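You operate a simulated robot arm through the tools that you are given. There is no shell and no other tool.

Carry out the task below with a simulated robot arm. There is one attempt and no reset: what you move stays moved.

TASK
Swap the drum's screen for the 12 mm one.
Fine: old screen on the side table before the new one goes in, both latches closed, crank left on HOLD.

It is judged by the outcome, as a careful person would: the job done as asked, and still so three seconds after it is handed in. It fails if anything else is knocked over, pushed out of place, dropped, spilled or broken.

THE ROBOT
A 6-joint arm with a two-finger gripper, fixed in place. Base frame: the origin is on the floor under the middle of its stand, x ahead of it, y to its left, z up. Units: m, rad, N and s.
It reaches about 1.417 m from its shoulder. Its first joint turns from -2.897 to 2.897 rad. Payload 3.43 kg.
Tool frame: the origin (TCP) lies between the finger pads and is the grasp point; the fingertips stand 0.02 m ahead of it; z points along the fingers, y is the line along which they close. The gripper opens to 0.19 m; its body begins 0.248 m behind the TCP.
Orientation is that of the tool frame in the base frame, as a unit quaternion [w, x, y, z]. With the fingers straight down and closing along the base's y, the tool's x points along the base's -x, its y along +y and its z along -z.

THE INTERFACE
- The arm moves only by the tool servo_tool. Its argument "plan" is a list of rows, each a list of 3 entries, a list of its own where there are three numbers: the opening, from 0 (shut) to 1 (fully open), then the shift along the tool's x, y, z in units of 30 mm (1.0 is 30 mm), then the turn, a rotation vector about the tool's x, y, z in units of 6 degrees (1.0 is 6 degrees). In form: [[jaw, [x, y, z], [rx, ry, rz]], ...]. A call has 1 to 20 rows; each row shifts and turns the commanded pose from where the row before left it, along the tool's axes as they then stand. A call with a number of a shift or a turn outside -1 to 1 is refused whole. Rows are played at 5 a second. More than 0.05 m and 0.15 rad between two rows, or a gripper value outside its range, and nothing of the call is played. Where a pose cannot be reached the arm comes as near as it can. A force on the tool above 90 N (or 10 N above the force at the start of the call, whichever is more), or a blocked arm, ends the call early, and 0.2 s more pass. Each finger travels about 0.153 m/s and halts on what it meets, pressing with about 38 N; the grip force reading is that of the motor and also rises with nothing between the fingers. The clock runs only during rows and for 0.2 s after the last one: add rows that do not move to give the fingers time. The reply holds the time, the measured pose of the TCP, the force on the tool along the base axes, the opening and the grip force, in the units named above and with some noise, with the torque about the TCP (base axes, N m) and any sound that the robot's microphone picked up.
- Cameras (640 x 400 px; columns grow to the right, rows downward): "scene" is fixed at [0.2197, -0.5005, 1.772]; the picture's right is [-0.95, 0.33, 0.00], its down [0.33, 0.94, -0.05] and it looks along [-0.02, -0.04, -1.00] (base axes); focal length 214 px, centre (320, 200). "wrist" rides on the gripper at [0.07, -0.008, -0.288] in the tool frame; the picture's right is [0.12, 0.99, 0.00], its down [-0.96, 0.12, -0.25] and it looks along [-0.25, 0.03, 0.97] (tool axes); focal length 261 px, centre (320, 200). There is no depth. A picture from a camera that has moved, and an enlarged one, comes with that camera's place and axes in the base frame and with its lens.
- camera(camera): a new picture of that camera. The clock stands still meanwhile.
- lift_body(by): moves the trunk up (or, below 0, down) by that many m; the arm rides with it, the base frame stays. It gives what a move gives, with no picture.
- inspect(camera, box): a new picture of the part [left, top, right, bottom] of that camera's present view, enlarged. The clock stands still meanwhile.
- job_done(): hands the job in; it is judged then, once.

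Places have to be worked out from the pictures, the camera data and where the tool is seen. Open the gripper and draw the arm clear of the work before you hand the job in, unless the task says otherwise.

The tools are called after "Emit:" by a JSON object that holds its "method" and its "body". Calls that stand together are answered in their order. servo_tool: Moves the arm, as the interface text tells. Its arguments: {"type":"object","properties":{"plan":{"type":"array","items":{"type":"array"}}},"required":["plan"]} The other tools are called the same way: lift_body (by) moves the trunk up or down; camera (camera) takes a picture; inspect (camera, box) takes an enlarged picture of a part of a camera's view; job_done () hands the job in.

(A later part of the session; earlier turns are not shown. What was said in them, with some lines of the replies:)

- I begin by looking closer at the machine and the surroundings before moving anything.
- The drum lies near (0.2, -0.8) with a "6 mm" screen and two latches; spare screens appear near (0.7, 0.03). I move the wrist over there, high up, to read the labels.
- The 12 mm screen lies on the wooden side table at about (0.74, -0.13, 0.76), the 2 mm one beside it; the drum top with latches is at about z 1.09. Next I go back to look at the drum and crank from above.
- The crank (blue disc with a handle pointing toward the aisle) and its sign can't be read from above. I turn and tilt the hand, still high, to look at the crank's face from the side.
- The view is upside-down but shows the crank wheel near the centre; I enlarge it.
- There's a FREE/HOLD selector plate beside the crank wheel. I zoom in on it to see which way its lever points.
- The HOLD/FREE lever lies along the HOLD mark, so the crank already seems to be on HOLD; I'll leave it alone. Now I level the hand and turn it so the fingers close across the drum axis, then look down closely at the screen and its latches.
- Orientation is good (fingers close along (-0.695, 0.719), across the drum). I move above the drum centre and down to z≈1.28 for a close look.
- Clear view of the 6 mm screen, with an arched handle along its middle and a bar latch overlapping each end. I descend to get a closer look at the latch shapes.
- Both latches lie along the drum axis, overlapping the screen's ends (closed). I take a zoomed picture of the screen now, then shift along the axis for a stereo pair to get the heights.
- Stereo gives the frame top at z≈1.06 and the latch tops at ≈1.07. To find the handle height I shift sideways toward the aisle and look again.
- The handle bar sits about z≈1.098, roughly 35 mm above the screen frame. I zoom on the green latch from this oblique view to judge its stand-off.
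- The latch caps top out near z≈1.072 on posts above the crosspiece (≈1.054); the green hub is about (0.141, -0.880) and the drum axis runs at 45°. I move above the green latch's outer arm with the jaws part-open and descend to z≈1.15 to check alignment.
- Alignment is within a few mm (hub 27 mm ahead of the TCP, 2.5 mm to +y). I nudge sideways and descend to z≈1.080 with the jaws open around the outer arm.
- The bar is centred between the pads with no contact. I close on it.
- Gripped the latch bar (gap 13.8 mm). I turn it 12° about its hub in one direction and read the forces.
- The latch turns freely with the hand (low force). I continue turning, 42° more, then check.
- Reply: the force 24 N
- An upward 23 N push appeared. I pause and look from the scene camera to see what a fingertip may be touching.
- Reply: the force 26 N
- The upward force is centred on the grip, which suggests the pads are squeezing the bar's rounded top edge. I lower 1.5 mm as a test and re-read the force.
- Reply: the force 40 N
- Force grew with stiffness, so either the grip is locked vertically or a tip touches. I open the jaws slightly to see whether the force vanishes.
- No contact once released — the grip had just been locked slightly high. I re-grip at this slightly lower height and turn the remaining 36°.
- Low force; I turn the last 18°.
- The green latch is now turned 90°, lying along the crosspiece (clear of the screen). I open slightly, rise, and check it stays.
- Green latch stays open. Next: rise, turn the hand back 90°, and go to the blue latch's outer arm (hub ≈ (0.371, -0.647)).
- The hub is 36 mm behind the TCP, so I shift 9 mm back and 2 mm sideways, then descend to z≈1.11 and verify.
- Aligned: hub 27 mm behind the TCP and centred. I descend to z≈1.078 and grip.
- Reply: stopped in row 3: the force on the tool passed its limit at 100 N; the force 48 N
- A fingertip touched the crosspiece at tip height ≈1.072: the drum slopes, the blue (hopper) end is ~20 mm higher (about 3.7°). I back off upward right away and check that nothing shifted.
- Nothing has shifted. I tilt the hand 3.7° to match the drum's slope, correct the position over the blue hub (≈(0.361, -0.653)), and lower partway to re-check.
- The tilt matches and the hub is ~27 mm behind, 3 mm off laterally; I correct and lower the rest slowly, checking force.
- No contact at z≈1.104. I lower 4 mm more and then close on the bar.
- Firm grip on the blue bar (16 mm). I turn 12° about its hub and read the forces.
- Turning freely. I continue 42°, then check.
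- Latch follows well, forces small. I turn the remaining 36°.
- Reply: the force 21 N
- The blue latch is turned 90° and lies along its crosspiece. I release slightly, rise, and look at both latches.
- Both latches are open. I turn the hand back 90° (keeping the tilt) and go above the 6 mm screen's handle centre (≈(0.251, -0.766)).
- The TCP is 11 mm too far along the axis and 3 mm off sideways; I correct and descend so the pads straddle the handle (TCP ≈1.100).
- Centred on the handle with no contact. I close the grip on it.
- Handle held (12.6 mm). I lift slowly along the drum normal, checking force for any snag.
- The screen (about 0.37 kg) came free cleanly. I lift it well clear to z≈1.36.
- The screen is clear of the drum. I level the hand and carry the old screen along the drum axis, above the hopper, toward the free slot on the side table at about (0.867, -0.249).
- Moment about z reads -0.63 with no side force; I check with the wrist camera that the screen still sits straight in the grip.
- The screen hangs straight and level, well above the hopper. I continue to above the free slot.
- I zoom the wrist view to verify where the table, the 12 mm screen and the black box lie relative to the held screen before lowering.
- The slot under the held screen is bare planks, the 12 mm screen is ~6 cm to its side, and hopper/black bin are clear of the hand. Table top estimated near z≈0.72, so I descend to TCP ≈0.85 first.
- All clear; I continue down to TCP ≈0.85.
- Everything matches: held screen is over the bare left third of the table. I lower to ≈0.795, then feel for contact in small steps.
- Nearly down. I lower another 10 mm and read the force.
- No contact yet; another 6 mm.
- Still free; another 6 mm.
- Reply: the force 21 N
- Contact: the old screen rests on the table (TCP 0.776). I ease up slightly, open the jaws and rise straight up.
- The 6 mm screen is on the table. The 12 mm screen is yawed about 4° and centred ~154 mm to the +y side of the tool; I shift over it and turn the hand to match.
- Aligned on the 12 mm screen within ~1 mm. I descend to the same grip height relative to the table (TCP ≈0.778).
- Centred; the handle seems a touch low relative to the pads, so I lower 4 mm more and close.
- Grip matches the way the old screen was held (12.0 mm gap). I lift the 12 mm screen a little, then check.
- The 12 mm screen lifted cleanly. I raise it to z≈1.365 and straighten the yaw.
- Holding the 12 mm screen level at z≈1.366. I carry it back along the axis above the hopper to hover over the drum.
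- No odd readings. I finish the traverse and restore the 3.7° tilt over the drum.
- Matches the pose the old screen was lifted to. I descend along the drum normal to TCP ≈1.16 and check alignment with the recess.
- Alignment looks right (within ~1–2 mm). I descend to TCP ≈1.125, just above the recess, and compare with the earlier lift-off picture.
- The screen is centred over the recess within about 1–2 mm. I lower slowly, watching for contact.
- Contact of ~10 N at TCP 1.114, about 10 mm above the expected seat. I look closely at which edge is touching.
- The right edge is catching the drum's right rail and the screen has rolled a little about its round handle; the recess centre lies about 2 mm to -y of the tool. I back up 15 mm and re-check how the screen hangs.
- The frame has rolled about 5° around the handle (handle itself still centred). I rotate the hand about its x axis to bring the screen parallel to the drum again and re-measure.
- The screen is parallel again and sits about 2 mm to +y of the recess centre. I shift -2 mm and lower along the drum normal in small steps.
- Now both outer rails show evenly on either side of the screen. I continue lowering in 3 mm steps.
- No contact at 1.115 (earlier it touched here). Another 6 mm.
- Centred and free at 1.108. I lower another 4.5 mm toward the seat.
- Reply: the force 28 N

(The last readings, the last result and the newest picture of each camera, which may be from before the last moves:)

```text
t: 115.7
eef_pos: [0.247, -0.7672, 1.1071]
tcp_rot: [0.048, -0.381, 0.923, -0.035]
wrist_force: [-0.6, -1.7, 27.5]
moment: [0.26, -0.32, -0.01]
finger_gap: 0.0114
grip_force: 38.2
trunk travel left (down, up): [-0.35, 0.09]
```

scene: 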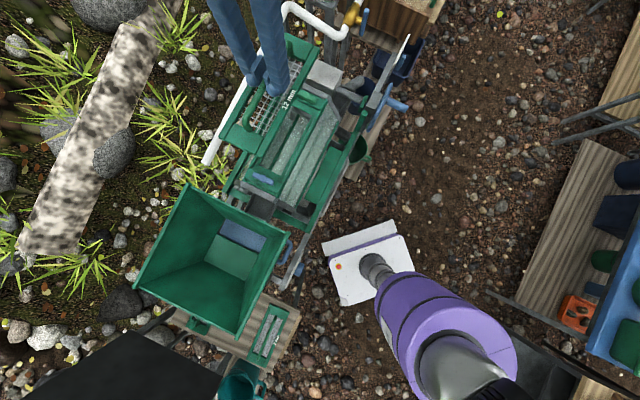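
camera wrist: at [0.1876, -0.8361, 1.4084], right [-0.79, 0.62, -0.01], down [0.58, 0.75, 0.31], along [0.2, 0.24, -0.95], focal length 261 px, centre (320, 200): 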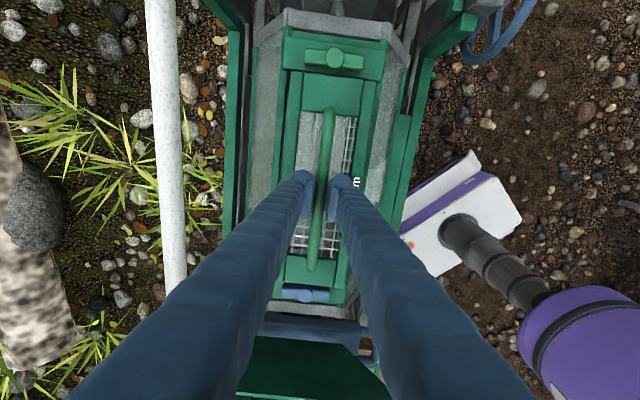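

Contact at TCP ≈1.107 with ~30 N, close to the expected seat height. I inspect whether it is flush.

Emit:
{"method": "inspect", "body": {"camera": "wrist", "box": [250, 20, 410, 140]}}

Emit:
{"method": "inspect", "body": {"camera": "wrist", "box": [240, 200, 400, 330]}}

Emit:
{"method": "inspect", "body": {"camera": "scene", "box": [250, 130, 320, 190]}}

```text
3.33 times, centred on (330, 80) of wrist
camera zoom: at [0.1692, -0.8162, 1.3898], right [-0.78, 0.62, -0.11], down [0.57, 0.77, 0.29], along [0.26, 0.17, -0.95], focal length 869 px, centre (287, 600)
```

zoom: 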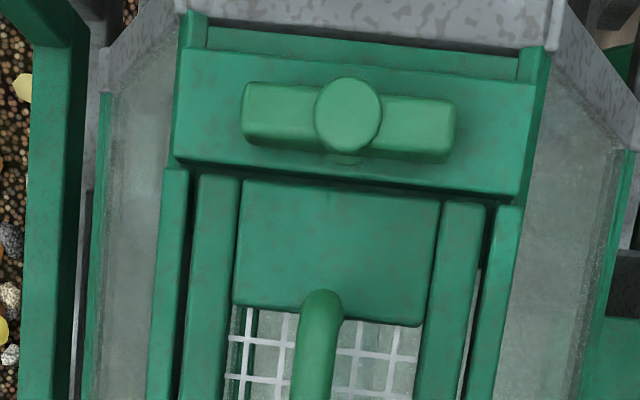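

```text
3.08 times, centred on (320, 265) of wrist
camera zoom: at [0.1692, -0.8162, 1.3898], right [-0.78, 0.62, -0.11], down [0.57, 0.77, 0.29], along [0.26, 0.17, -0.95], focal length 802 px, centre (320, 0)
```

zoom: 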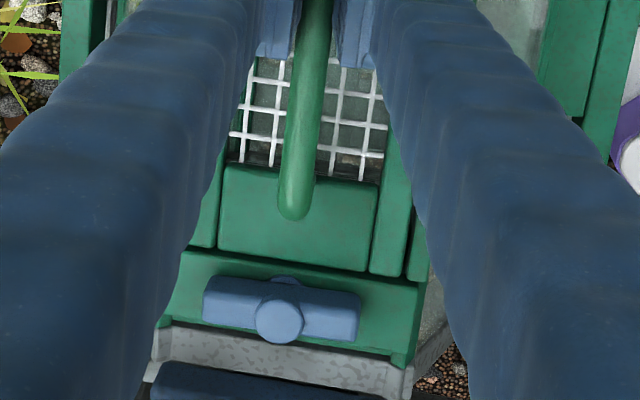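

```text
6.67 times, centred on (285, 160) of scene
camera zoom: at [0.2197, -0.5005, 1.772], right [-0.95, 0.33, 0.0], down [0.33, 0.94, -0.05], along [-0.02, -0.04, -1.0], focal length 1430 px, centre (553, 467)
```

zoom: 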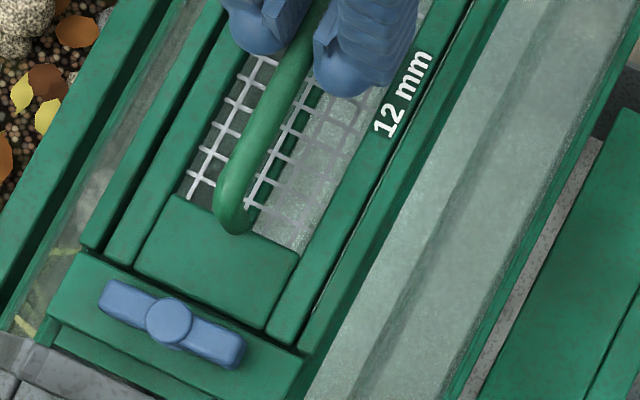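

The 12 mm screen lies in the recess with even gaps, and the contact force is centred — it appears seated. I ease off slightly, open the jaws, and back straight out.

Emit:
{"method": "servo_tool", "body": {"plan": [[0.0, [0, -0.006, -0.06], [0, 0, 0]], [0.0, [0, 0, 0], [0, 0, 0]], [0.25, [0, 0, 0], [0, 0, 0]], [0.25, [0, 0, 0], [0, 0, 0]], [0.25, [0, -0.03, -0.3], [0, 0, 0]], [0.25, [0, -0.06, -0.7], [0, 0, 0]], [0.3, [0, -0.094, -1], [0, 0, 0]], [0.35, [0, -0.094, -1], [0, 0, 0]], [0.35, [0, -0.094, -1], [0, 0, 0]], [0.35, [0, 0, 0], [-0.9, 0, 0]], [0.35, [0, 0, 0], [0, 0, 0]]]}}

Emit:
{"method": "camera", "body": {"camera": "wrist"}}

Emit:
{"method": "inspect", "body": {"camera": "wrist", "box": [230, 20, 430, 290]}}

Emit:
{"method": "inspect", "body": {"camera": "scene", "box": [230, 60, 350, 200]}}

```text
t: 118.0
eef_pos: [0.2396, -0.7732, 1.2281]
tcp_rot: [0.03, -0.383, 0.923, 0.011]
wrist_force: [-0.4, -0.3, -0.8]
moment: [0.09, -0.06, 0.01]
finger_gap: 0.0665
grip_force: 0.0
trunk travel left (down, up): [-0.35, 0.09]
```

```text
taken
camera wrist: at [0.1816, -0.8418, 1.51], right [-0.79, 0.62, -0.01], down [0.58, 0.75, 0.31], along [0.2, 0.24, -0.95], focal length 261 px, centre (320, 200)
```

wrist: 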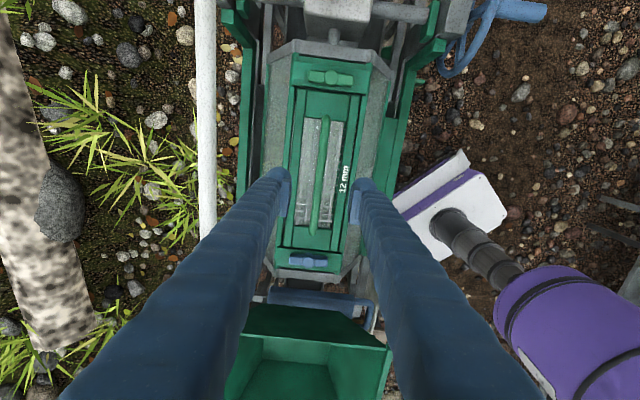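

```text
1.48 times, centred on (330, 155) of wrist
camera zoom: at [0.1816, -0.8418, 1.51], right [-0.79, 0.62, -0.01], down [0.58, 0.75, 0.31], along [0.2, 0.24, -0.95], focal length 386 px, centre (305, 267)
```

zoom: 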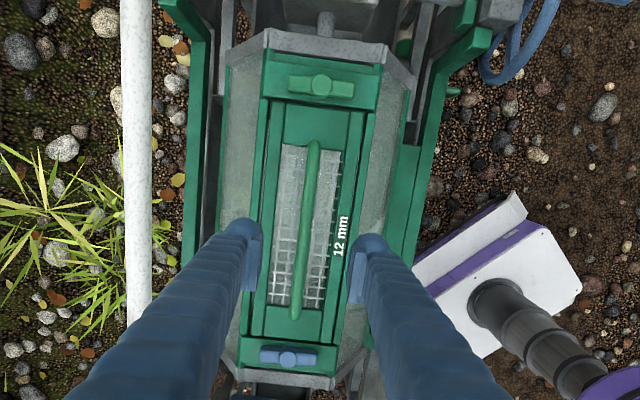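

```text
2.86 times, centred on (290, 130) of scene
camera zoom: at [0.2197, -0.5005, 1.772], right [-0.95, 0.33, 0.0], down [0.33, 0.94, -0.05], along [-0.02, -0.04, -1.0], focal length 613 px, centre (406, 400)
```

zoom: 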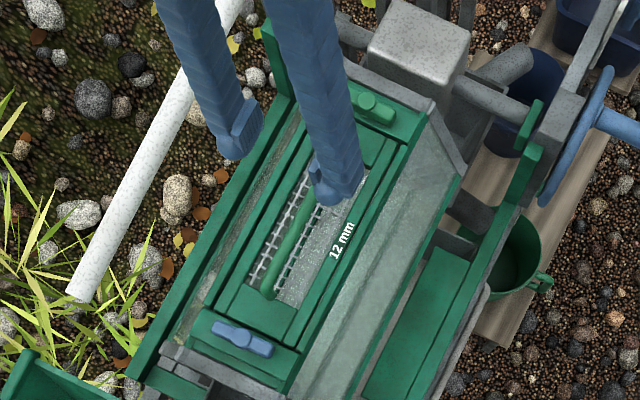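

The screen looks seated. I zoom in on both ends to confirm it's flush before closing the latches.

Emit:
{"method": "inspect", "body": {"camera": "wrist", "box": [280, 50, 380, 130]}}

Emit:
{"method": "inspect", "body": {"camera": "wrist", "box": [260, 200, 360, 280]}}

Emit:
{"method": "inspect", "body": {"camera": "scene", "box": [240, 150, 300, 200]}}

```text
5.00 times, centred on (330, 90) of wrist
camera zoom: at [0.1816, -0.8418, 1.51], right [-0.79, 0.62, -0.01], down [0.58, 0.75, 0.31], along [0.2, 0.24, -0.95], focal length 1303 px, centre (270, 750)
```

zoom: 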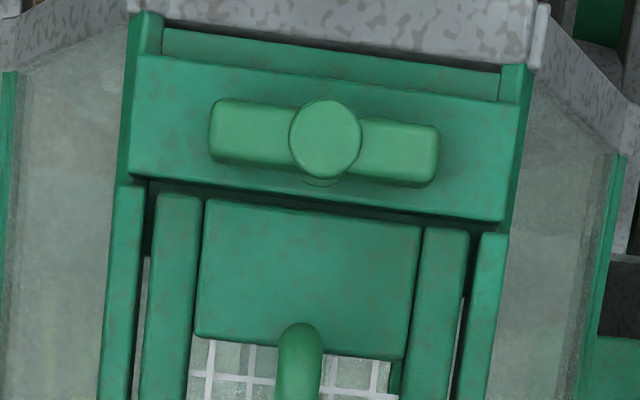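

```text
5.00 times, centred on (310, 240) of wrist
camera zoom: at [0.1816, -0.8418, 1.51], right [-0.79, 0.62, -0.01], down [0.58, 0.75, 0.31], along [0.2, 0.24, -0.95], focal length 1303 px, centre (370, 0)
```

zoom: 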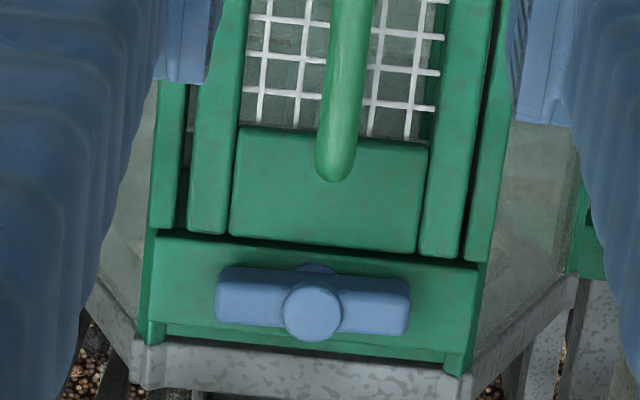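

```text
8.00 times, centred on (270, 175) of scene
camera zoom: at [0.2197, -0.5005, 1.772], right [-0.95, 0.33, 0.0], down [0.33, 0.94, -0.05], along [-0.02, -0.04, -1.0], focal length 1716 px, centre (720, 400)
```

zoom: 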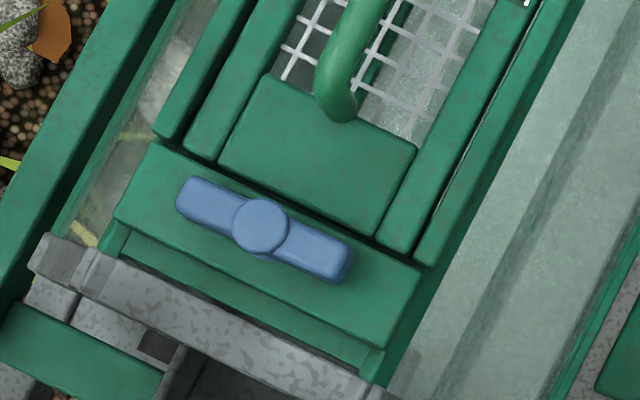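

The 12 mm screen sits exactly where the old one did. Now I close the latches, blue first: rise, turn the hand 90°, and go above the arm I gripped before.

Emit:
{"method": "servo_tool", "body": {"plan": [[0.3, [0, 0, -1], [0, 0, 0]], [0.22, [0, 0, 0], [0, 0, 1]], [0.22, [0, 0, 0], [0, 0, 1]], [0.22, [0, 0, 0], [0, 0, 1]], [0.22, [0, 0, 0], [0, 0, 1]], [0.22, [0, 0, 0], [0, 0, 1]], [0.22, [0, 0, 0], [0, 0, 1]], [0.22, [0, 0, 0], [0, 0, 1]], [0.22, [0, 0, 0], [0, 0, 1]], [0.22, [0, 0, 0], [0, 0, 1]], [0.22, [0, 0, 0], [0, 0, 1]], [0.22, [0, 0, 0], [0, 0, 1]], [0.22, [0, 0, 0], [0, 0, 1]], [0.22, [0, 0, 0], [0, 0, 1]], [0.22, [0, 0, 0], [0, 0, 1]], [0.22, [0, 0, 0], [0, 0, 1]]]}}

Emit:
{"method": "servo_tool", "body": {"plan": [[0.22, [-0.16, 0.89, 0.058], [0, 0, 0]], [0.22, [-0.16, 0.89, 0.058], [0, 0, 0]], [0.22, [-0.16, 0.89, 0.058], [0, 0, 0]], [0.22, [-0.16, 0.89, 0.058], [0, 0, 0]], [0.22, [-0.16, 0.89, 0.058], [0, 0, 0]], [0.22, [-0.16, 0.89, 0.058], [0, 0, 0]], [0.22, [0, 0, 0], [0, 0, 0]]]}}

Emit:
{"method": "inspect", "body": {"camera": "wrist", "box": [230, 90, 410, 230]}}

```text
t: 121.5
eef_pos: [0.2389, -0.7733, 1.2568]
tcp_rot: [0.013, 0.381, 0.924, 0.03]
wrist_force: [0.5, -0.3, 0.3]
moment: [-0.01, -0.01, 0.04]
finger_gap: 0.0417
grip_force: 0.0
trunk travel left (down, up): [-0.35, 0.09]
```

```text
t: 123.0
eef_pos: [0.3717, -0.6784, 1.2543]
tcp_rot: [0.014, 0.382, 0.924, 0.029]
wrist_force: [0.4, -0.5, -0.5]
moment: [0.05, -0.06, 0.02]
finger_gap: 0.0417
grip_force: 0.0
trunk travel left (down, up): [-0.35, 0.09]
```

```text
2.86 times, centred on (320, 160) of wrist
camera zoom: at [0.3023, -0.6498, 1.5428], right [0.61, 0.79, 0.06], down [0.75, -0.61, 0.26], along [0.24, -0.11, -0.96], focal length 745 px, centre (320, 314)
```

zoom: 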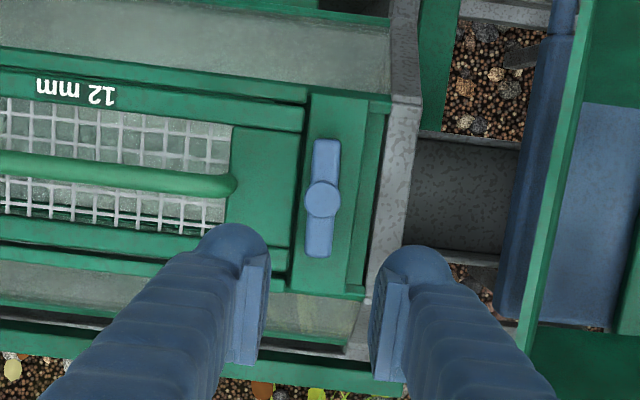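

The blue bar is centred within 2 mm. I correct and descend to z≈1.11, then check.

Emit:
{"method": "servo_tool", "body": {"plan": [[0.22, [-0.067, -0.063, 0.8], [0, 0, 0]], [0.22, [0, 0, 1], [0, 0, 0]], [0.22, [0, 0, 1], [0, 0, 0]], [0.22, [0, 0, 1], [0, 0, 0]], [0.22, [0, 0, 0.6], [0, 0, 0]], [0.22, [0, 0, 0.4], [0, 0, 0]], [0.22, [0, 0, 0], [0, 0, 0]]]}}

Emit:
{"method": "inspect", "body": {"camera": "wrist", "box": [240, 100, 400, 220]}}

```text
t: 124.7
eef_pos: [0.3803, -0.6761, 1.1129]
tcp_rot: [0.014, 0.381, 0.924, 0.029]
wrist_force: [0.5, -0.4, -0.3]
moment: [0.01, -0.02, 0.01]
finger_gap: 0.0419
grip_force: 0.0
trunk travel left (down, up): [-0.35, 0.09]
```

```text
3.33 times, centred on (320, 160) of wrist
camera zoom: at [0.3097, -0.6462, 1.3993], right [0.61, 0.79, 0.06], down [0.75, -0.61, 0.26], along [0.24, -0.11, -0.96], focal length 869 px, centre (320, 333)
```

zoom: 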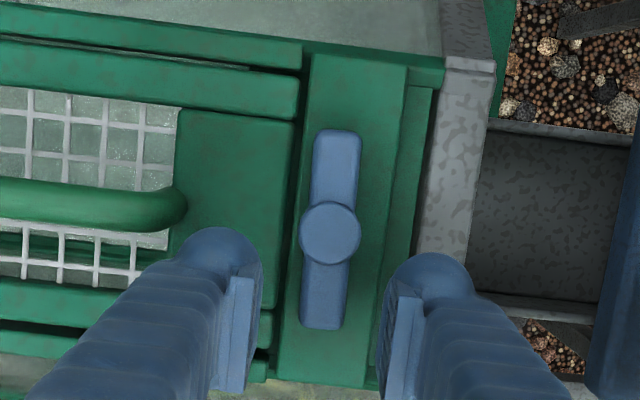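

Aligned. I descend the last 14 mm, grip the bar, and check.

Emit:
{"method": "servo_tool", "body": {"plan": [[0.22, [0, 0, 0.2], [0, 0, 0]], [0.22, [0, 0, 0.15], [0, 0, 0]], [0.22, [0, 0, 0.1], [0, 0, 0]], [0.22, [0, 0, 0], [0, 0, 0]], [0.0, [0, 0, 0], [0, 0, 0]], [0.0, [0, 0, 0], [0, 0, 0]], [0.0, [0, 0, 0], [0, 0, 0]]]}}

```text
t: 126.2
eef_pos: [0.3804, -0.6766, 1.0997]
tcp_rot: [0.014, 0.382, 0.924, 0.029]
wrist_force: [-0.2, 0.4, 0.7]
moment: [0.04, 0.01, 0.03]
finger_gap: 0.016
grip_force: 45.4
trunk travel left (down, up): [-0.35, 0.09]
```

Gripped (16 mm). I turn the blue latch back toward closed, first half.

Emit:
{"method": "servo_tool", "body": {"plan": [[0.0, [0.005, 0.094, 0], [0, 0, -1]], [0.0, [0.005, 0.094, 0], [0, 0, -1]], [0.0, [0.005, 0.094, 0], [0, 0, -1]], [0.0, [0.005, 0.094, 0], [0, 0, -1]], [0.0, [0.005, 0.094, 0], [0, 0, -1]], [0.0, [0.005, 0.094, 0], [0, 0, -1]], [0.0, [0.005, 0.094, 0], [0, 0, -1]], [0.0, [0, 0, 0], [0, 0, 0]]]}}

Emit:
{"method": "inspect", "body": {"camera": "wrist", "box": [240, 100, 400, 220]}}

```text
t: 128.1
eef_pos: [0.389, -0.6568, 1.1002]
tcp_rot: [0.023, 0.025, 0.999, 0.021]
wrist_force: [8.5, 10.0, 4.3]
moment: [0.11, -0.01, -0.32]
finger_gap: 0.016
grip_force: 45.0
trunk travel left (down, up): [-0.35, 0.09]
```

```text
3.33 times, centred on (320, 160) of wrist
camera zoom: at [0.3045, -0.6755, 1.3845], right [-0.07, 1.0, 0.04], down [0.95, 0.06, 0.3], along [0.29, 0.06, -0.95], focal length 869 px, centre (320, 333)
```

zoom: 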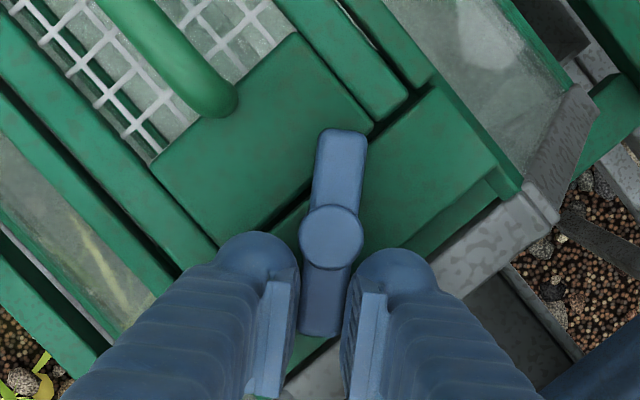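

The latch arm is swinging over the screen's end plate freely. I finish the remaining 48°.

Emit:
{"method": "servo_tool", "body": {"plan": [[0.0, [0.005, 0.094, 0], [0, 0, -1]], [0.0, [0.005, 0.094, 0], [0, 0, -1]], [0.0, [0.005, 0.094, 0], [0, 0, -1]], [0.0, [0.005, 0.094, 0], [0, 0, -1]], [0.0, [0.005, 0.094, 0], [0, 0, -1]], [0.0, [0.005, 0.094, 0], [0, 0, -1]], [0.0, [0.005, 0.094, 0], [0, 0, -1]], [0.0, [0, 0, 0], [0, 0, 0]]]}}

Emit:
{"method": "inspect", "body": {"camera": "wrist", "box": [240, 100, 400, 220]}}

```text
t: 129.8
eef_pos: [0.3851, -0.6396, 1.1018]
tcp_rot: [0.029, -0.335, 0.942, 0.013]
wrist_force: [13.6, 16.1, 2.5]
moment: [0.18, -0.04, -0.13]
finger_gap: 0.016
grip_force: 45.0
trunk travel left (down, up): [-0.35, 0.09]
```

```text
3.33 times, centred on (320, 160) of wrist
camera zoom: at [0.3214, -0.7031, 1.3839], right [-0.72, 0.69, 0.0], down [0.66, 0.69, 0.31], along [0.22, 0.22, -0.95], focal length 869 px, centre (320, 333)
```

zoom: 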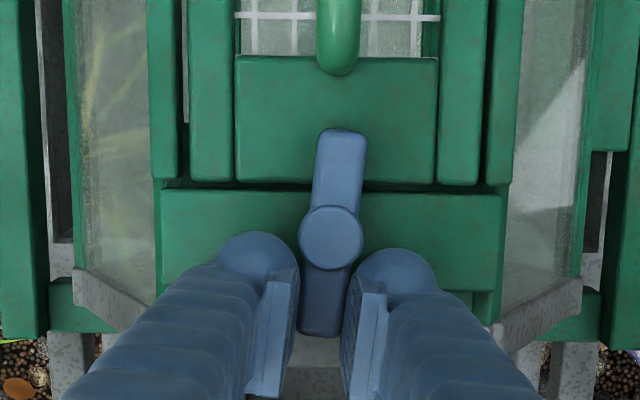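

84° done; one last 6° to the fully closed angle.

Emit:
{"method": "servo_tool", "body": {"plan": [[0.0, [-0.02, 0.094, 0], [0, 0, -1]], [0.0, [-0.02, 0, 0], [0, 0, 0]], [0.0, [0, 0, 0], [0, 0, 0]]]}}

Emit:
{"method": "inspect", "body": {"camera": "wrist", "box": [240, 100, 400, 220]}}

```text
t: 130.7
eef_pos: [0.3829, -0.6371, 1.1011]
tcp_rot: [0.03, -0.384, 0.923, 0.01]
wrist_force: [6.3, 9.6, -2.9]
moment: [-0.09, 0.17, -0.07]
finger_gap: 0.0162
grip_force: 45.4
trunk travel left (down, up): [-0.35, 0.09]
```

```text
3.33 times, centred on (320, 160) of wrist
camera zoom: at [0.3253, -0.7061, 1.384], right [-0.79, 0.62, -0.01], down [0.58, 0.75, 0.31], along [0.2, 0.24, -0.95], focal length 869 px, centre (320, 333)
```

zoom: 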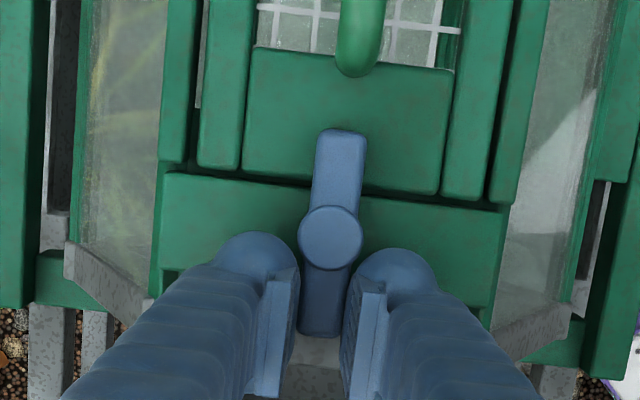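

The blue latch is closed as it was originally. I release, rise, turn the hand and move over to the green latch.

Emit:
{"method": "servo_tool", "body": {"plan": [[0.14, [0, 0, 0], [0, 0, 0]], [0.14, [0, 0, 0], [0, 0, 0]], [0.14, [0, 0, -0.5], [0, 0, 0]], [0.14, [0, 0, -1], [0, 0, 0]], [0.14, [0, 0, -1], [0, 0, 0]], [0.14, [0, 0, -1], [0, 0, 0]], [0.14, [0, 0, -1], [0, 0, 0]], [0.14, [0, 0, -1], [0, 0, 0]], [0.22, [0, 0, 0], [0, 0, 0]]]}}

Emit:
{"method": "inspect", "body": {"camera": "wrist", "box": [230, 60, 410, 200]}}

Emit:
{"method": "servo_tool", "body": {"plan": [[0.22, [0, 0, 0], [0, 0, 1]], [0.22, [0, 0, 0], [0, 0, 1]], [0.22, [0, 0, 0], [0, 0, 1]], [0.22, [0, 0, 0], [0, 0, 1]], [0.22, [0, 0, 0], [0, 0, 1]], [0.22, [0, 0, 0], [0, 0, 1]], [0.22, [0, 0, 0], [0, 0, 1]], [0.22, [0, 0, 0], [0, 0, 1]], [0.22, [0, 0, 0], [0, 0, 1]], [0.22, [0, 0, 0], [0, 0, 1]], [0.22, [0, 0, 0], [0, 0, 1]], [0.22, [0, 0, 0], [0, 0, 1]], [0.22, [0, 0, 0], [0, 0, 1]], [0.22, [0, 0, 0], [0, 0, 1]], [0.22, [0, 0, 0], [0, 0, 1]]]}}

```text
t: 132.7
eef_pos: [0.3733, -0.6445, 1.2663]
tcp_rot: [0.031, -0.383, 0.923, 0.012]
wrist_force: [0.4, -0.7, -0.9]
moment: [0.02, 0.02, 0.03]
finger_gap: 0.0418
grip_force: 0.0
trunk travel left (down, up): [-0.35, 0.09]
```

```text
2.86 times, centred on (320, 130) of wrist
camera zoom: at [0.3158, -0.7142, 1.5485], right [-0.79, 0.62, -0.01], down [0.58, 0.75, 0.31], along [0.2, 0.24, -0.95], focal length 745 px, centre (320, 400)
```

zoom: 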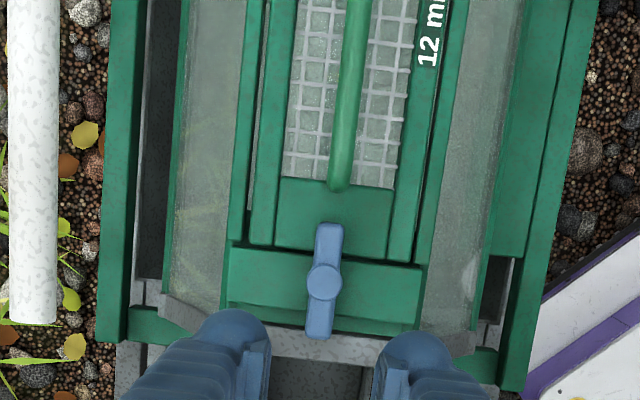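

```text
t: 135.8
eef_pos: [0.3746, -0.6443, 1.2653]
tcp_rot: [0.013, 0.381, 0.924, 0.03]
wrist_force: [-0.4, 0.3, -0.1]
moment: [-0.02, -0.01, 0.0]
finger_gap: 0.0415
grip_force: 0.1
trunk travel left (down, up): [-0.35, 0.09]
```

The blue latch is closed over the screen's end. Now I move above the green latch's +y arm.

Emit:
{"method": "servo_tool", "body": {"plan": [[0.22, [0.073, -0.956, 0.04], [0, 0, 0]], [0.22, [0.073, -0.956, 0.04], [0, 0, 0]], [0.22, [0.073, -0.956, 0.04], [0, 0, 0]], [0.22, [0.073, -0.956, 0.04], [0, 0, 0]], [0.22, [0.073, -0.956, 0.04], [0, 0, 0]], [0.22, [0.073, -0.956, 0.04], [0, 0, 0]], [0.22, [0.073, -0.956, 0.04], [0, 0, 0]], [0.22, [0.073, -0.956, 0.04], [0, 0, 0]], [0.22, [0.073, -0.956, 0.04], [0, 0, 0]], [0.22, [0.073, -0.956, 0.04], [0, 0, 0]], [0.22, [0.073, -0.956, 0.04], [0, 0, 0]], [0.22, [0.073, -0.956, 0.04], [0, 0, 0]], [0.22, [0, 0, 0], [0, 0, 0]]]}}

Emit:
{"method": "inspect", "body": {"camera": "wrist", "box": [230, 120, 410, 260]}}

```text
t: 138.7
eef_pos: [0.1138, -0.869, 1.2288]
tcp_rot: [0.014, 0.381, 0.924, 0.029]
wrist_force: [0.5, 0.0, 0.3]
moment: [0.03, -0.02, -0.01]
finger_gap: 0.0417
grip_force: 0.1
trunk travel left (down, up): [-0.35, 0.09]
```

```text
2.86 times, centred on (320, 190) of wrist
camera zoom: at [0.0439, -0.839, 1.5158], right [0.61, 0.79, 0.06], down [0.75, -0.61, 0.26], along [0.24, -0.11, -0.96], focal length 745 px, centre (320, 229)
```

zoom: 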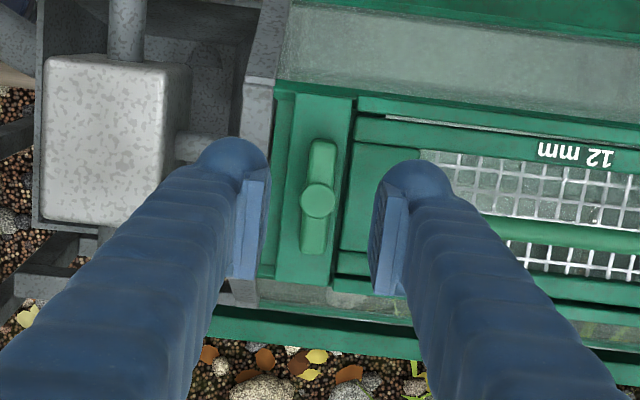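

Hub is 27 mm away as wanted, 3 mm off sideways. I correct and descend to z≈1.095.

Emit:
{"method": "servo_tool", "body": {"plan": [[0.22, [0, 0.09, 0.8], [0, 0, 0]], [0.22, [0, 0, 1], [0, 0, 0]], [0.22, [0, 0, 1], [0, 0, 0]], [0.22, [0, 0, 0.9], [0, 0, 0]], [0.22, [0, 0, 0.5], [0, 0, 0]], [0.22, [0, 0, 0.25], [0, 0, 0]], [0.22, [0, 0, 0], [0, 0, 0]]]}}

Emit:
{"method": "inspect", "body": {"camera": "wrist", "box": [240, 130, 400, 250]}}

```text
t: 140.2
eef_pos: [0.1212, -0.8619, 1.0956]
tcp_rot: [0.013, 0.381, 0.924, 0.03]
wrist_force: [0.1, 0.2, 0.1]
moment: [0.03, 0.01, 0.02]
finger_gap: 0.0415
grip_force: 0.0
trunk travel left (down, up): [-0.35, 0.09]
```

```text
3.33 times, centred on (320, 190) of wrist
camera zoom: at [0.0516, -0.8312, 1.3825], right [0.61, 0.79, 0.06], down [0.75, -0.61, 0.26], along [0.24, -0.11, -0.96], focal length 869 px, centre (320, 233)
```

zoom: 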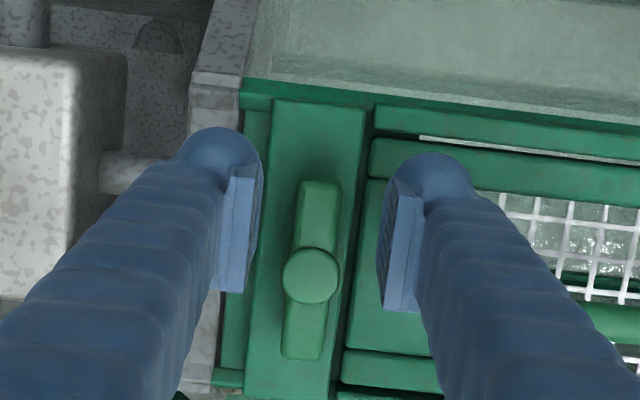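

Well centred. I lower the last 15 mm and grip.

Emit:
{"method": "servo_tool", "body": {"plan": [[0.22, [0, 0, 0.25], [0, 0, 0]], [0.22, [0, 0, 0.15], [0, 0, 0]], [0.22, [0, 0, 0.1], [0, 0, 0]], [0.22, [0, 0, 0], [0, 0, 0]], [0.0, [0, 0, 0], [0, 0, 0]], [0.0, [0, 0, 0], [0, 0, 0]], [0.0, [0, 0, 0], [0, 0, 0]]]}}

```text
t: 141.8
eef_pos: [0.1213, -0.8608, 1.0812]
tcp_rot: [0.015, 0.381, 0.924, 0.029]
wrist_force: [-5.6, -3.5, 0.0]
moment: [-0.02, 0.12, -0.14]
finger_gap: 0.0154
grip_force: 45.4
trunk travel left (down, up): [-0.35, 0.09]
```

Gripped (15.4 mm). I turn the green latch back toward closed, first half.

Emit:
{"method": "servo_tool", "body": {"plan": [[0.0, [-0.005, -0.094, 0], [0, 0, -1]], [0.0, [-0.005, -0.094, 0], [0, 0, -1]], [0.0, [-0.005, -0.094, 0], [0, 0, -1]], [0.0, [-0.005, -0.094, 0], [0, 0, -1]], [0.0, [-0.005, -0.094, 0], [0, 0, -1]], [0.0, [-0.005, -0.094, 0], [0, 0, -1]], [0.0, [-0.005, -0.094, 0], [0, 0, -1]], [0.0, [0, 0, 0], [0, 0, 0]]]}}

Emit:
{"method": "inspect", "body": {"camera": "wrist", "box": [240, 130, 400, 250]}}

```text
t: 143.7
eef_pos: [0.1151, -0.8789, 1.0802]
tcp_rot: [0.024, 0.025, 0.999, 0.023]
wrist_force: [-1.3, -6.0, -0.5]
moment: [-0.18, -0.28, -0.21]
finger_gap: 0.0151
grip_force: 45.0
trunk travel left (down, up): [-0.35, 0.09]
```

```text
3.33 times, centred on (320, 190) of wrist
camera zoom: at [0.0298, -0.8969, 1.3636], right [-0.07, 1.0, 0.04], down [0.95, 0.06, 0.3], along [0.29, 0.06, -0.95], focal length 869 px, centre (320, 233)
```

zoom: 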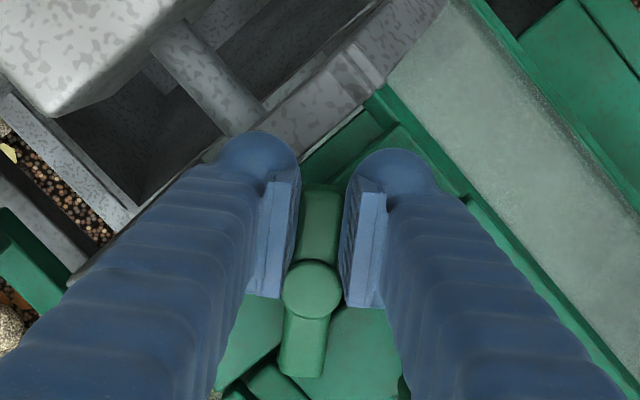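

Turning smoothly with tiny forces. I finish the remaining 48°.

Emit:
{"method": "servo_tool", "body": {"plan": [[0.0, [-0.005, -0.094, 0], [0, 0, -1]], [0.0, [-0.005, -0.094, 0], [0, 0, -1]], [0.0, [-0.005, -0.094, 0], [0, 0, -1]], [0.0, [-0.005, -0.094, 0], [0, 0, -1]], [0.0, [-0.005, -0.094, 0], [0, 0, -1]], [0.0, [-0.005, -0.094, 0], [0, 0, -1]], [0.0, [-0.005, -0.094, 0], [0, 0, -1]], [0.0, [-0.005, -0.094, 0], [0, 0, -1]], [0.0, [0, 0, 0], [0, 0, 0]], [0.0, [0, 0, 0], [0, 0, 0]]]}}

Emit:
{"method": "inspect", "body": {"camera": "wrist", "box": [240, 130, 400, 250]}}

```text
t: 145.8
eef_pos: [0.1218, -0.8967, 1.0791]
tcp_rot: [0.031, -0.384, 0.923, 0.011]
wrist_force: [-3.1, -0.5, -0.9]
moment: [0.02, 0.05, -0.09]
finger_gap: 0.015
grip_force: 44.6
trunk travel left (down, up): [-0.35, 0.09]
```

```text
3.33 times, centred on (320, 190) of wrist
camera zoom: at [0.0641, -0.9673, 1.3623], right [-0.79, 0.62, -0.01], down [0.58, 0.75, 0.31], along [0.2, 0.24, -0.95], focal length 869 px, centre (320, 233)
```

zoom: 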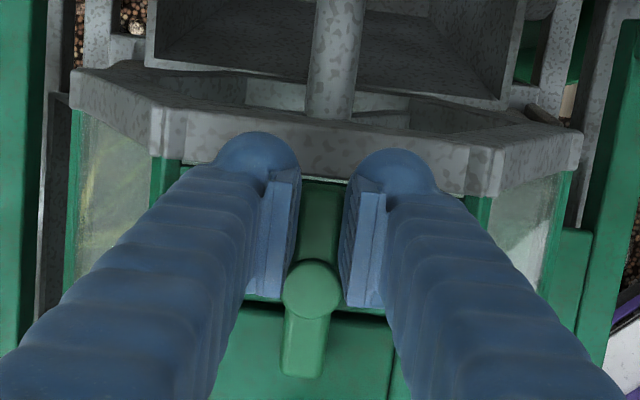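

The green latch is back along the axis. I release and rise, then inspect both latches.

Emit:
{"method": "servo_tool", "body": {"plan": [[0.14, [0, 0, 0], [0, 0, 0]], [0.14, [0, 0, 0], [0, 0, 0]], [0.14, [0, 0, -0.5], [0, 0, 0]], [0.14, [0, 0, -1], [0, 0, 0]], [0.14, [0, 0, -1], [0, 0, 0]], [0.14, [0, 0, -1], [0, 0, 0]], [0.14, [0, 0, -1], [0, 0, 0]], [0.2, [0, 0, -1], [0, 0, 0]], [0.3, [0, 0, -1], [0, 0, 0]], [0.35, [0, 0, -1], [0, 0, 0]], [0.35, [0, 0, -1], [0, 0, 0]], [0.35, [0, 0, -1], [0, 0, 0]], [0.35, [0, 0, 0], [0, 0, 0]]]}}

Emit:
{"method": "camera", "body": {"camera": "wrist"}}

Emit:
{"method": "inspect", "body": {"camera": "wrist", "box": [240, 110, 400, 290]}}

Emit:
{"method": "inspect", "body": {"camera": "scene", "box": [230, 60, 350, 200]}}

```text
t: 148.7
eef_pos: [0.1067, -0.8998, 1.357]
tcp_rot: [0.031, -0.383, 0.923, 0.013]
wrist_force: [0.9, -0.8, -0.6]
moment: [0.11, 0.02, 0.0]
finger_gap: 0.0662
grip_force: 0.0
out of reach, approached as far as the arm can: row 12
trunk travel left (down, up): [-0.35, 0.09]
```

```text
taken
camera wrist: at [0.0494, -0.9696, 1.6398], right [-0.79, 0.62, -0.01], down [0.58, 0.75, 0.31], along [0.2, 0.24, -0.95], focal length 261 px, centre (320, 200)
```

wrist: 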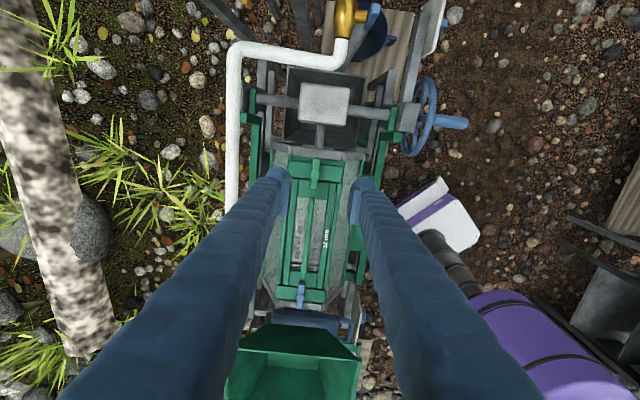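

```text
2.22 times, centred on (320, 200) of wrist
camera zoom: at [0.0494, -0.9696, 1.6398], right [-0.79, 0.62, -0.01], down [0.58, 0.75, 0.31], along [0.2, 0.24, -0.95], focal length 579 px, centre (320, 200)
```

zoom: 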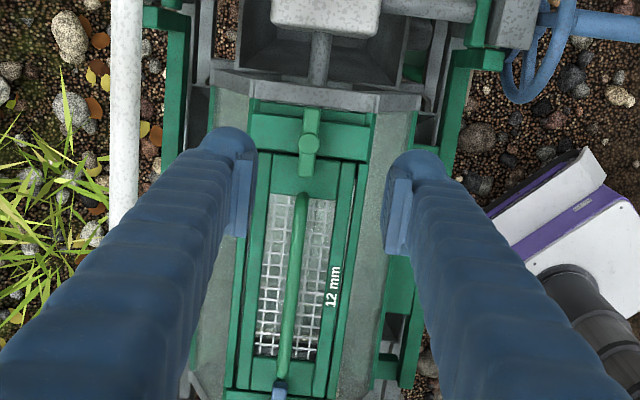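

```text
2.86 times, centred on (290, 130) of scene
camera zoom: at [0.2197, -0.5005, 1.772], right [-0.95, 0.33, 0.0], down [0.33, 0.94, -0.05], along [-0.02, -0.04, -1.0], focal length 613 px, centre (406, 400)
```

zoom: 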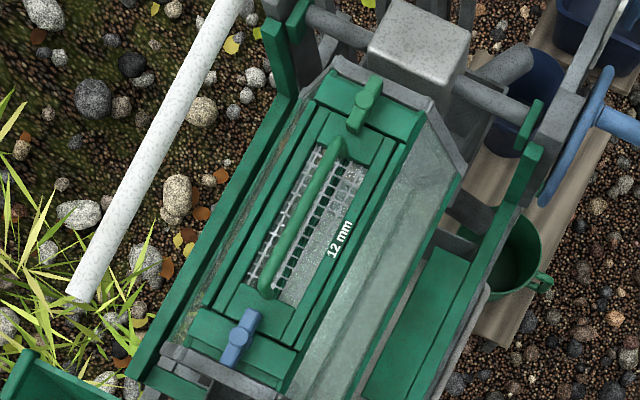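

Both latches are closed over the 12 mm screen. I draw the arm back toward the aisle and take another look at the HOLD/FREE lever and the whole machine before finishing.

Emit:
{"method": "servo_tool", "body": {"plan": [[0.35, [0, 0, 0], [0, 0.63, 0]], [0.35, [-0.646, 0.92, 0], [0, 0, 0]], [0.35, [-0.646, 0.92, 0], [0, 0, 0]], [0.35, [-0.646, 0.92, 0], [0, 0, 0]], [0.35, [-0.646, 0.92, 0], [0, 0, 0]], [0.35, [-0.646, 0.92, -0.3], [0, 0, 0]], [0.35, [-0.646, 0.92, -0.5], [0, 0, 0]], [0.35, [-0.646, 0.92, -0.5], [0, 0, 0]], [0.35, [-0.646, 0.92, -0.5], [0, 0, 0]]]}}

Emit:
{"method": "servo_tool", "body": {"plan": [[0.35, [0, 0, 0], [0, 0, 1]], [0.35, [0, 0, 0], [0, 0, 1]], [0.35, [0, 0, 0], [0, 0, 1]], [0.35, [0, 0, 0], [0, 0, 1]], [0.35, [0, 0, 0], [0, 0, 1]], [0.35, [0, 0, 0], [0, 0, 1]], [0.35, [0, 0, 0], [0, 0, 1]], [0.35, [0, 0, 0], [0, 0, 1]], [0.35, [0, 0, 0], [0, 0, 1]], [0.35, [0, 0, 0], [0, 0, 1]], [0.35, [0, 0, 0], [0, 0, 1]], [0.35, [0, 0, 0], [0, 0, 1]], [0.35, [0, 0, 0], [0, 0, 1]], [0.35, [0, 0, 0], [0, 0, 1]], [0.35, [0, 0, 0], [0, 0, 1]]]}}

```text
t: 150.7
eef_pos: [0.0604, -0.6314, 1.412]
tcp_rot: [-0.001, -0.384, 0.923, -0.003]
wrist_force: [0.6, 0.2, 0.6]
moment: [-0.12, -0.01, 0.0]
finger_gap: 0.0666
grip_force: 0.0
trunk travel left (down, up): [-0.35, 0.09]
```

```text
t: 153.8
eef_pos: [0.0604, -0.631, 1.4124]
tcp_rot: [0.001, 0.382, 0.924, -0.001]
wrist_force: [0.3, 0.4, -0.5]
moment: [0.0, -0.02, -0.01]
finger_gap: 0.0665
grip_force: 0.0
trunk travel left (down, up): [-0.35, 0.09]
```

Emit:
{"method": "servo_tool", "body": {"plan": [[0.35, [0.919, -0.697, 0], [0, 0, 0]], [0.35, [0.919, -0.697, 0], [0, 0, 0]], [0.35, [0.919, -0.697, 0], [0, 0, 0]], [0.35, [0.919, -0.697, 0], [0, 0, 0]], [0.35, [0.919, -0.697, 0], [0, 0, 0]], [0.35, [0.919, -0.697, 0], [0, 0, 0]], [0.35, [0.919, -0.697, 0], [0, 0, 0]], [0.35, [0.919, -0.697, 0], [0, 0, 0]], [0.35, [0.919, -0.697, 0], [0, 0, 0]], [0.35, [0.919, -0.697, 0], [0, 0, 0]], [0.35, [0.919, -0.697, 0], [0, 0, 0]], [0.35, [0, 0, 0], [0, -1, 0]], [0.35, [0, 0, 0], [0, -1, 0]], [0.35, [0, 0, 0], [0, -1, 0]], [0.35, [0, 0, 0], [0, -1, 0]], [0.35, [0, 0, 0], [0, -1, 0]]]}}

Emit:
{"method": "camera", "body": {"camera": "wrist"}}

Emit:
{"method": "camera", "body": {"camera": "scene"}}

```text
t: 157.2
eef_pos: [-0.3193, -0.5818, 1.4126]
tcp_rot: [0.241, 0.369, 0.892, -0.101]
wrist_force: [0.0, 0.7, 0.5]
moment: [-0.01, -0.04, 0.02]
finger_gap: 0.0665
grip_force: 0.1
trunk travel left (down, up): [-0.35, 0.09]
```

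```text
taken
camera wrist: at [-0.4714, -0.4433, 1.625], right [0.63, 0.78, -0.06], down [0.58, -0.42, 0.7], along [0.52, -0.47, -0.71], focal length 261 px, centre (320, 200)
```

wrist: 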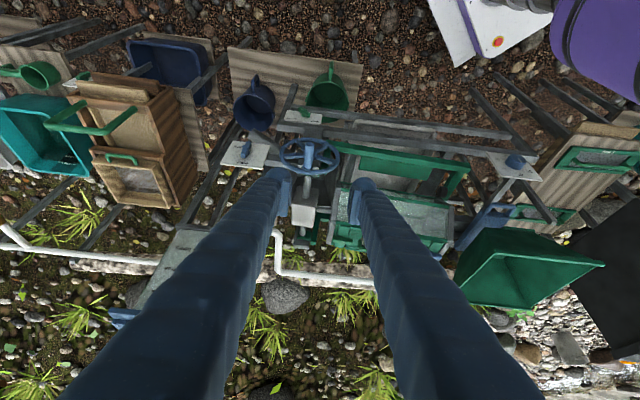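

```text
taken
```

scene: 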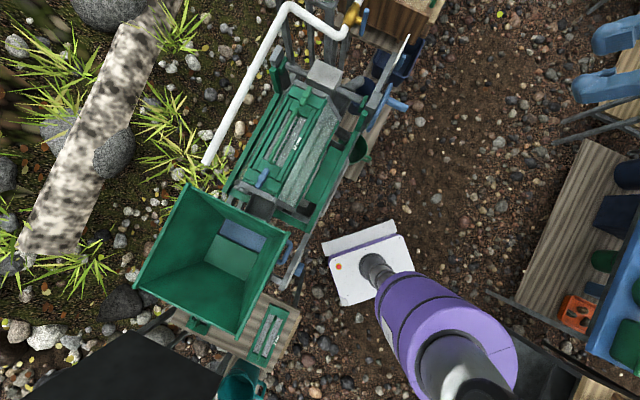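

Emit:
{"method": "inspect", "body": {"camera": "wrist", "box": [215, 130, 275, 175]}}

Emit:
{"method": "inspect", "body": {"camera": "wrist", "box": [270, 120, 350, 180]}}

Emit:
{"method": "inspect", "body": {"camera": "wrist", "box": [320, 160, 480, 270]}}

Emit:
{"method": "inspect", "body": {"camera": "wrist", "box": [470, 100, 640, 250]}}

```text
8.89 times, centred on (245, 152) of wrist
camera zoom: at [-0.4714, -0.4433, 1.625], right [0.63, 0.78, -0.06], down [0.58, -0.42, 0.7], along [0.52, -0.47, -0.71], focal length 2317 px, centre (987, 622)
```

zoom: 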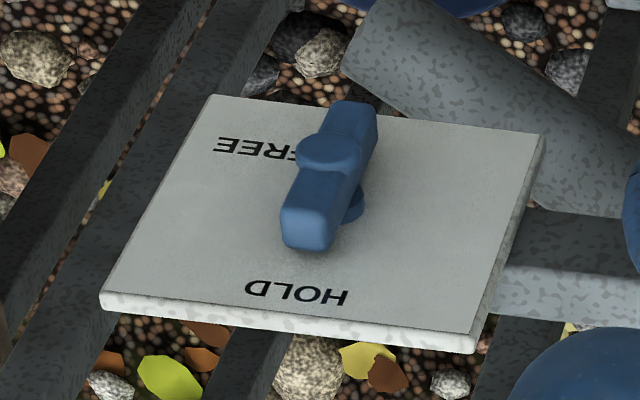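

```text
6.67 times, centred on (310, 150) of wrist
camera zoom: at [-0.4714, -0.4433, 1.625], right [0.63, 0.78, -0.06], down [0.58, -0.42, 0.7], along [0.52, -0.47, -0.71], focal length 1738 px, centre (387, 533)
```

zoom: 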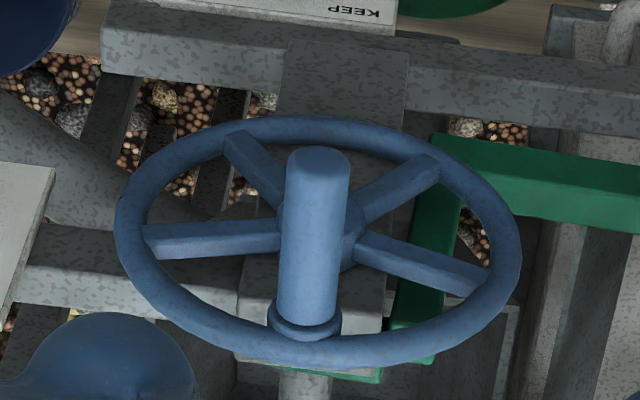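

```text
3.64 times, centred on (400, 215) of wrist
camera zoom: at [-0.4714, -0.4433, 1.625], right [0.63, 0.78, -0.06], down [0.58, -0.42, 0.7], along [0.52, -0.47, -0.71], focal length 948 px, centre (29, 146)
```

zoom: 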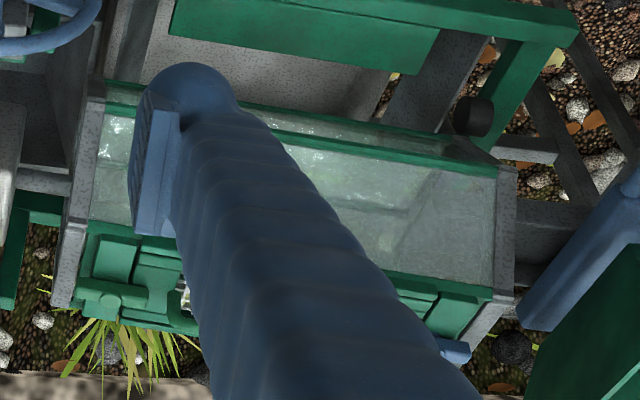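

```text
2.67 times, centred on (555, 175) of wrist
camera zoom: at [-0.4714, -0.4433, 1.625], right [0.63, 0.78, -0.06], down [0.58, -0.42, 0.7], along [0.52, -0.47, -0.71], focal length 695 px, centre (-307, 267)
```

zoom: 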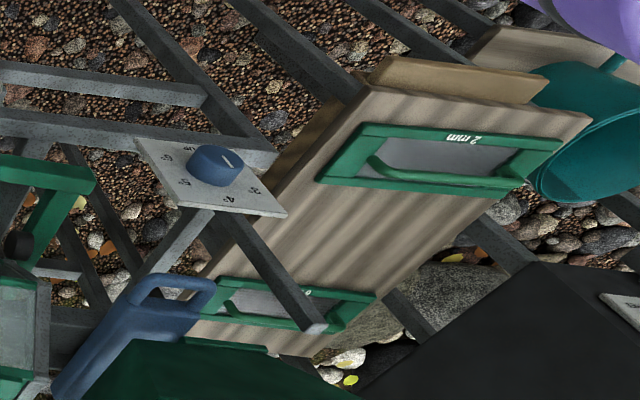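

The HOLD/FREE lever still points at HOLD (unchanged), the drum has the 12 mm screen with both latches shut, and the 6 mm screen rests on the side table. I level the hand in the aisle, clear of everything, and open the gripper.

Emit:
{"method": "servo_tool", "body": {"plan": [[0.5, [0, 0, 0], [0, 1, 0]], [0.7, [0, 0, 0], [0, 1, 0]], [0.9, [0, 0, 0], [0, 1, 0]], [1, [0, 0, 0], [0, 1, 0]], [1, [0, 0, 0], [0, 1, 0]], [1, [0, 0, 0], [0, 0, 0]]]}}

Emit:
{"method": "camera", "body": {"camera": "wrist"}}

Emit:
{"method": "inspect", "body": {"camera": "scene", "box": [200, 40, 420, 230]}}

Emit:
{"method": "inspect", "body": {"camera": "scene", "box": [160, 270, 330, 400]}}

```text
t: 158.7
eef_pos: [-0.3191, -0.5814, 1.4115]
tcp_rot: [0.001, 0.382, 0.924, 0.0]
wrist_force: [0.2, -0.5, -0.5]
moment: [-0.03, -0.04, 0.0]
finger_gap: 0.1899
grip_force: 0.0
trunk travel left (down, up): [-0.35, 0.09]
```

```text
taken
camera wrist: at [-0.3757, -0.538, 1.6994], right [0.62, 0.79, 0.0], down [0.76, -0.6, 0.25], along [0.2, -0.15, -0.97], focal length 261 px, centre (320, 200)
```

wrist: 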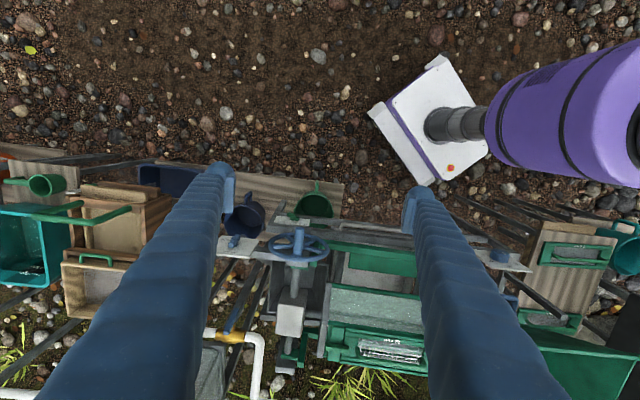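

```text
2.11 times, centred on (310, 135) of scene
camera zoom: at [0.2197, -0.5005, 1.772], right [-0.95, 0.33, 0.0], down [0.33, 0.94, -0.05], along [-0.02, -0.04, -1.0], focal length 452 px, centre (341, 337)
```

zoom: 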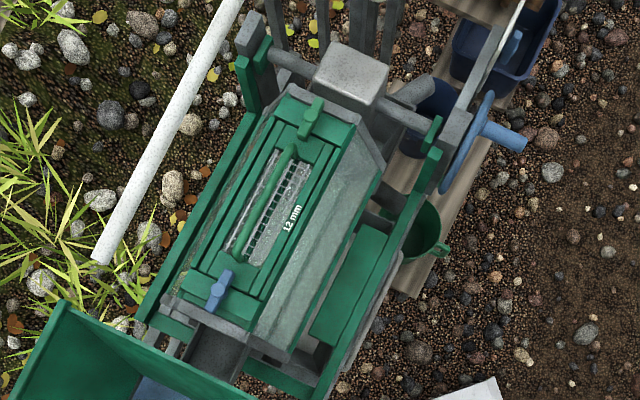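

```text
3.08 times, centred on (245, 335) of scene
camera zoom: at [0.2197, -0.5005, 1.772], right [-0.95, 0.33, 0.0], down [0.33, 0.94, -0.05], along [-0.02, -0.04, -1.0], focal length 660 px, centre (551, -215)
```

zoom: 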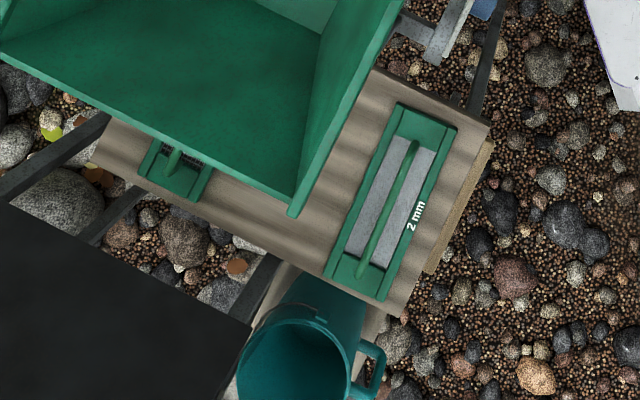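

The final pictures show the 12 mm screen in the drum with both latches closed. The old 6 mm screen is on the side table, the crank lever is on HOLD, nothing else has moved, and the arm is clear with the gripper open. I hand in the job.

Emit:
{"method": "job_done", "body": {}}

```text
The job is handed in.
```

The drum now has the 12 mm screen in, with both latches closed over it. The old 6 mm screen went onto the side table, next to the 2 mm one, before the new one went in.

- **Crank:** its lever was already on HOLD when I started. I left it alone, and it still pointed at HOLD when I checked at the end.
- **Contact while working:** I misjudged the drum's slope while opening the blue latch, and one fingertip pressed on the drum frame until the arm stopped at about 100 N. The drum didn't turn, and I saw no damage in the pictures afterwards.
- **Fitting the new screen:** it caught lightly on the drum's side rail on the first try. I backed it out and straightened it, and it then seated in the same position as the old one.

The arm is clear of the machine with the gripper open. I saw nothing else moved in the final pictures.
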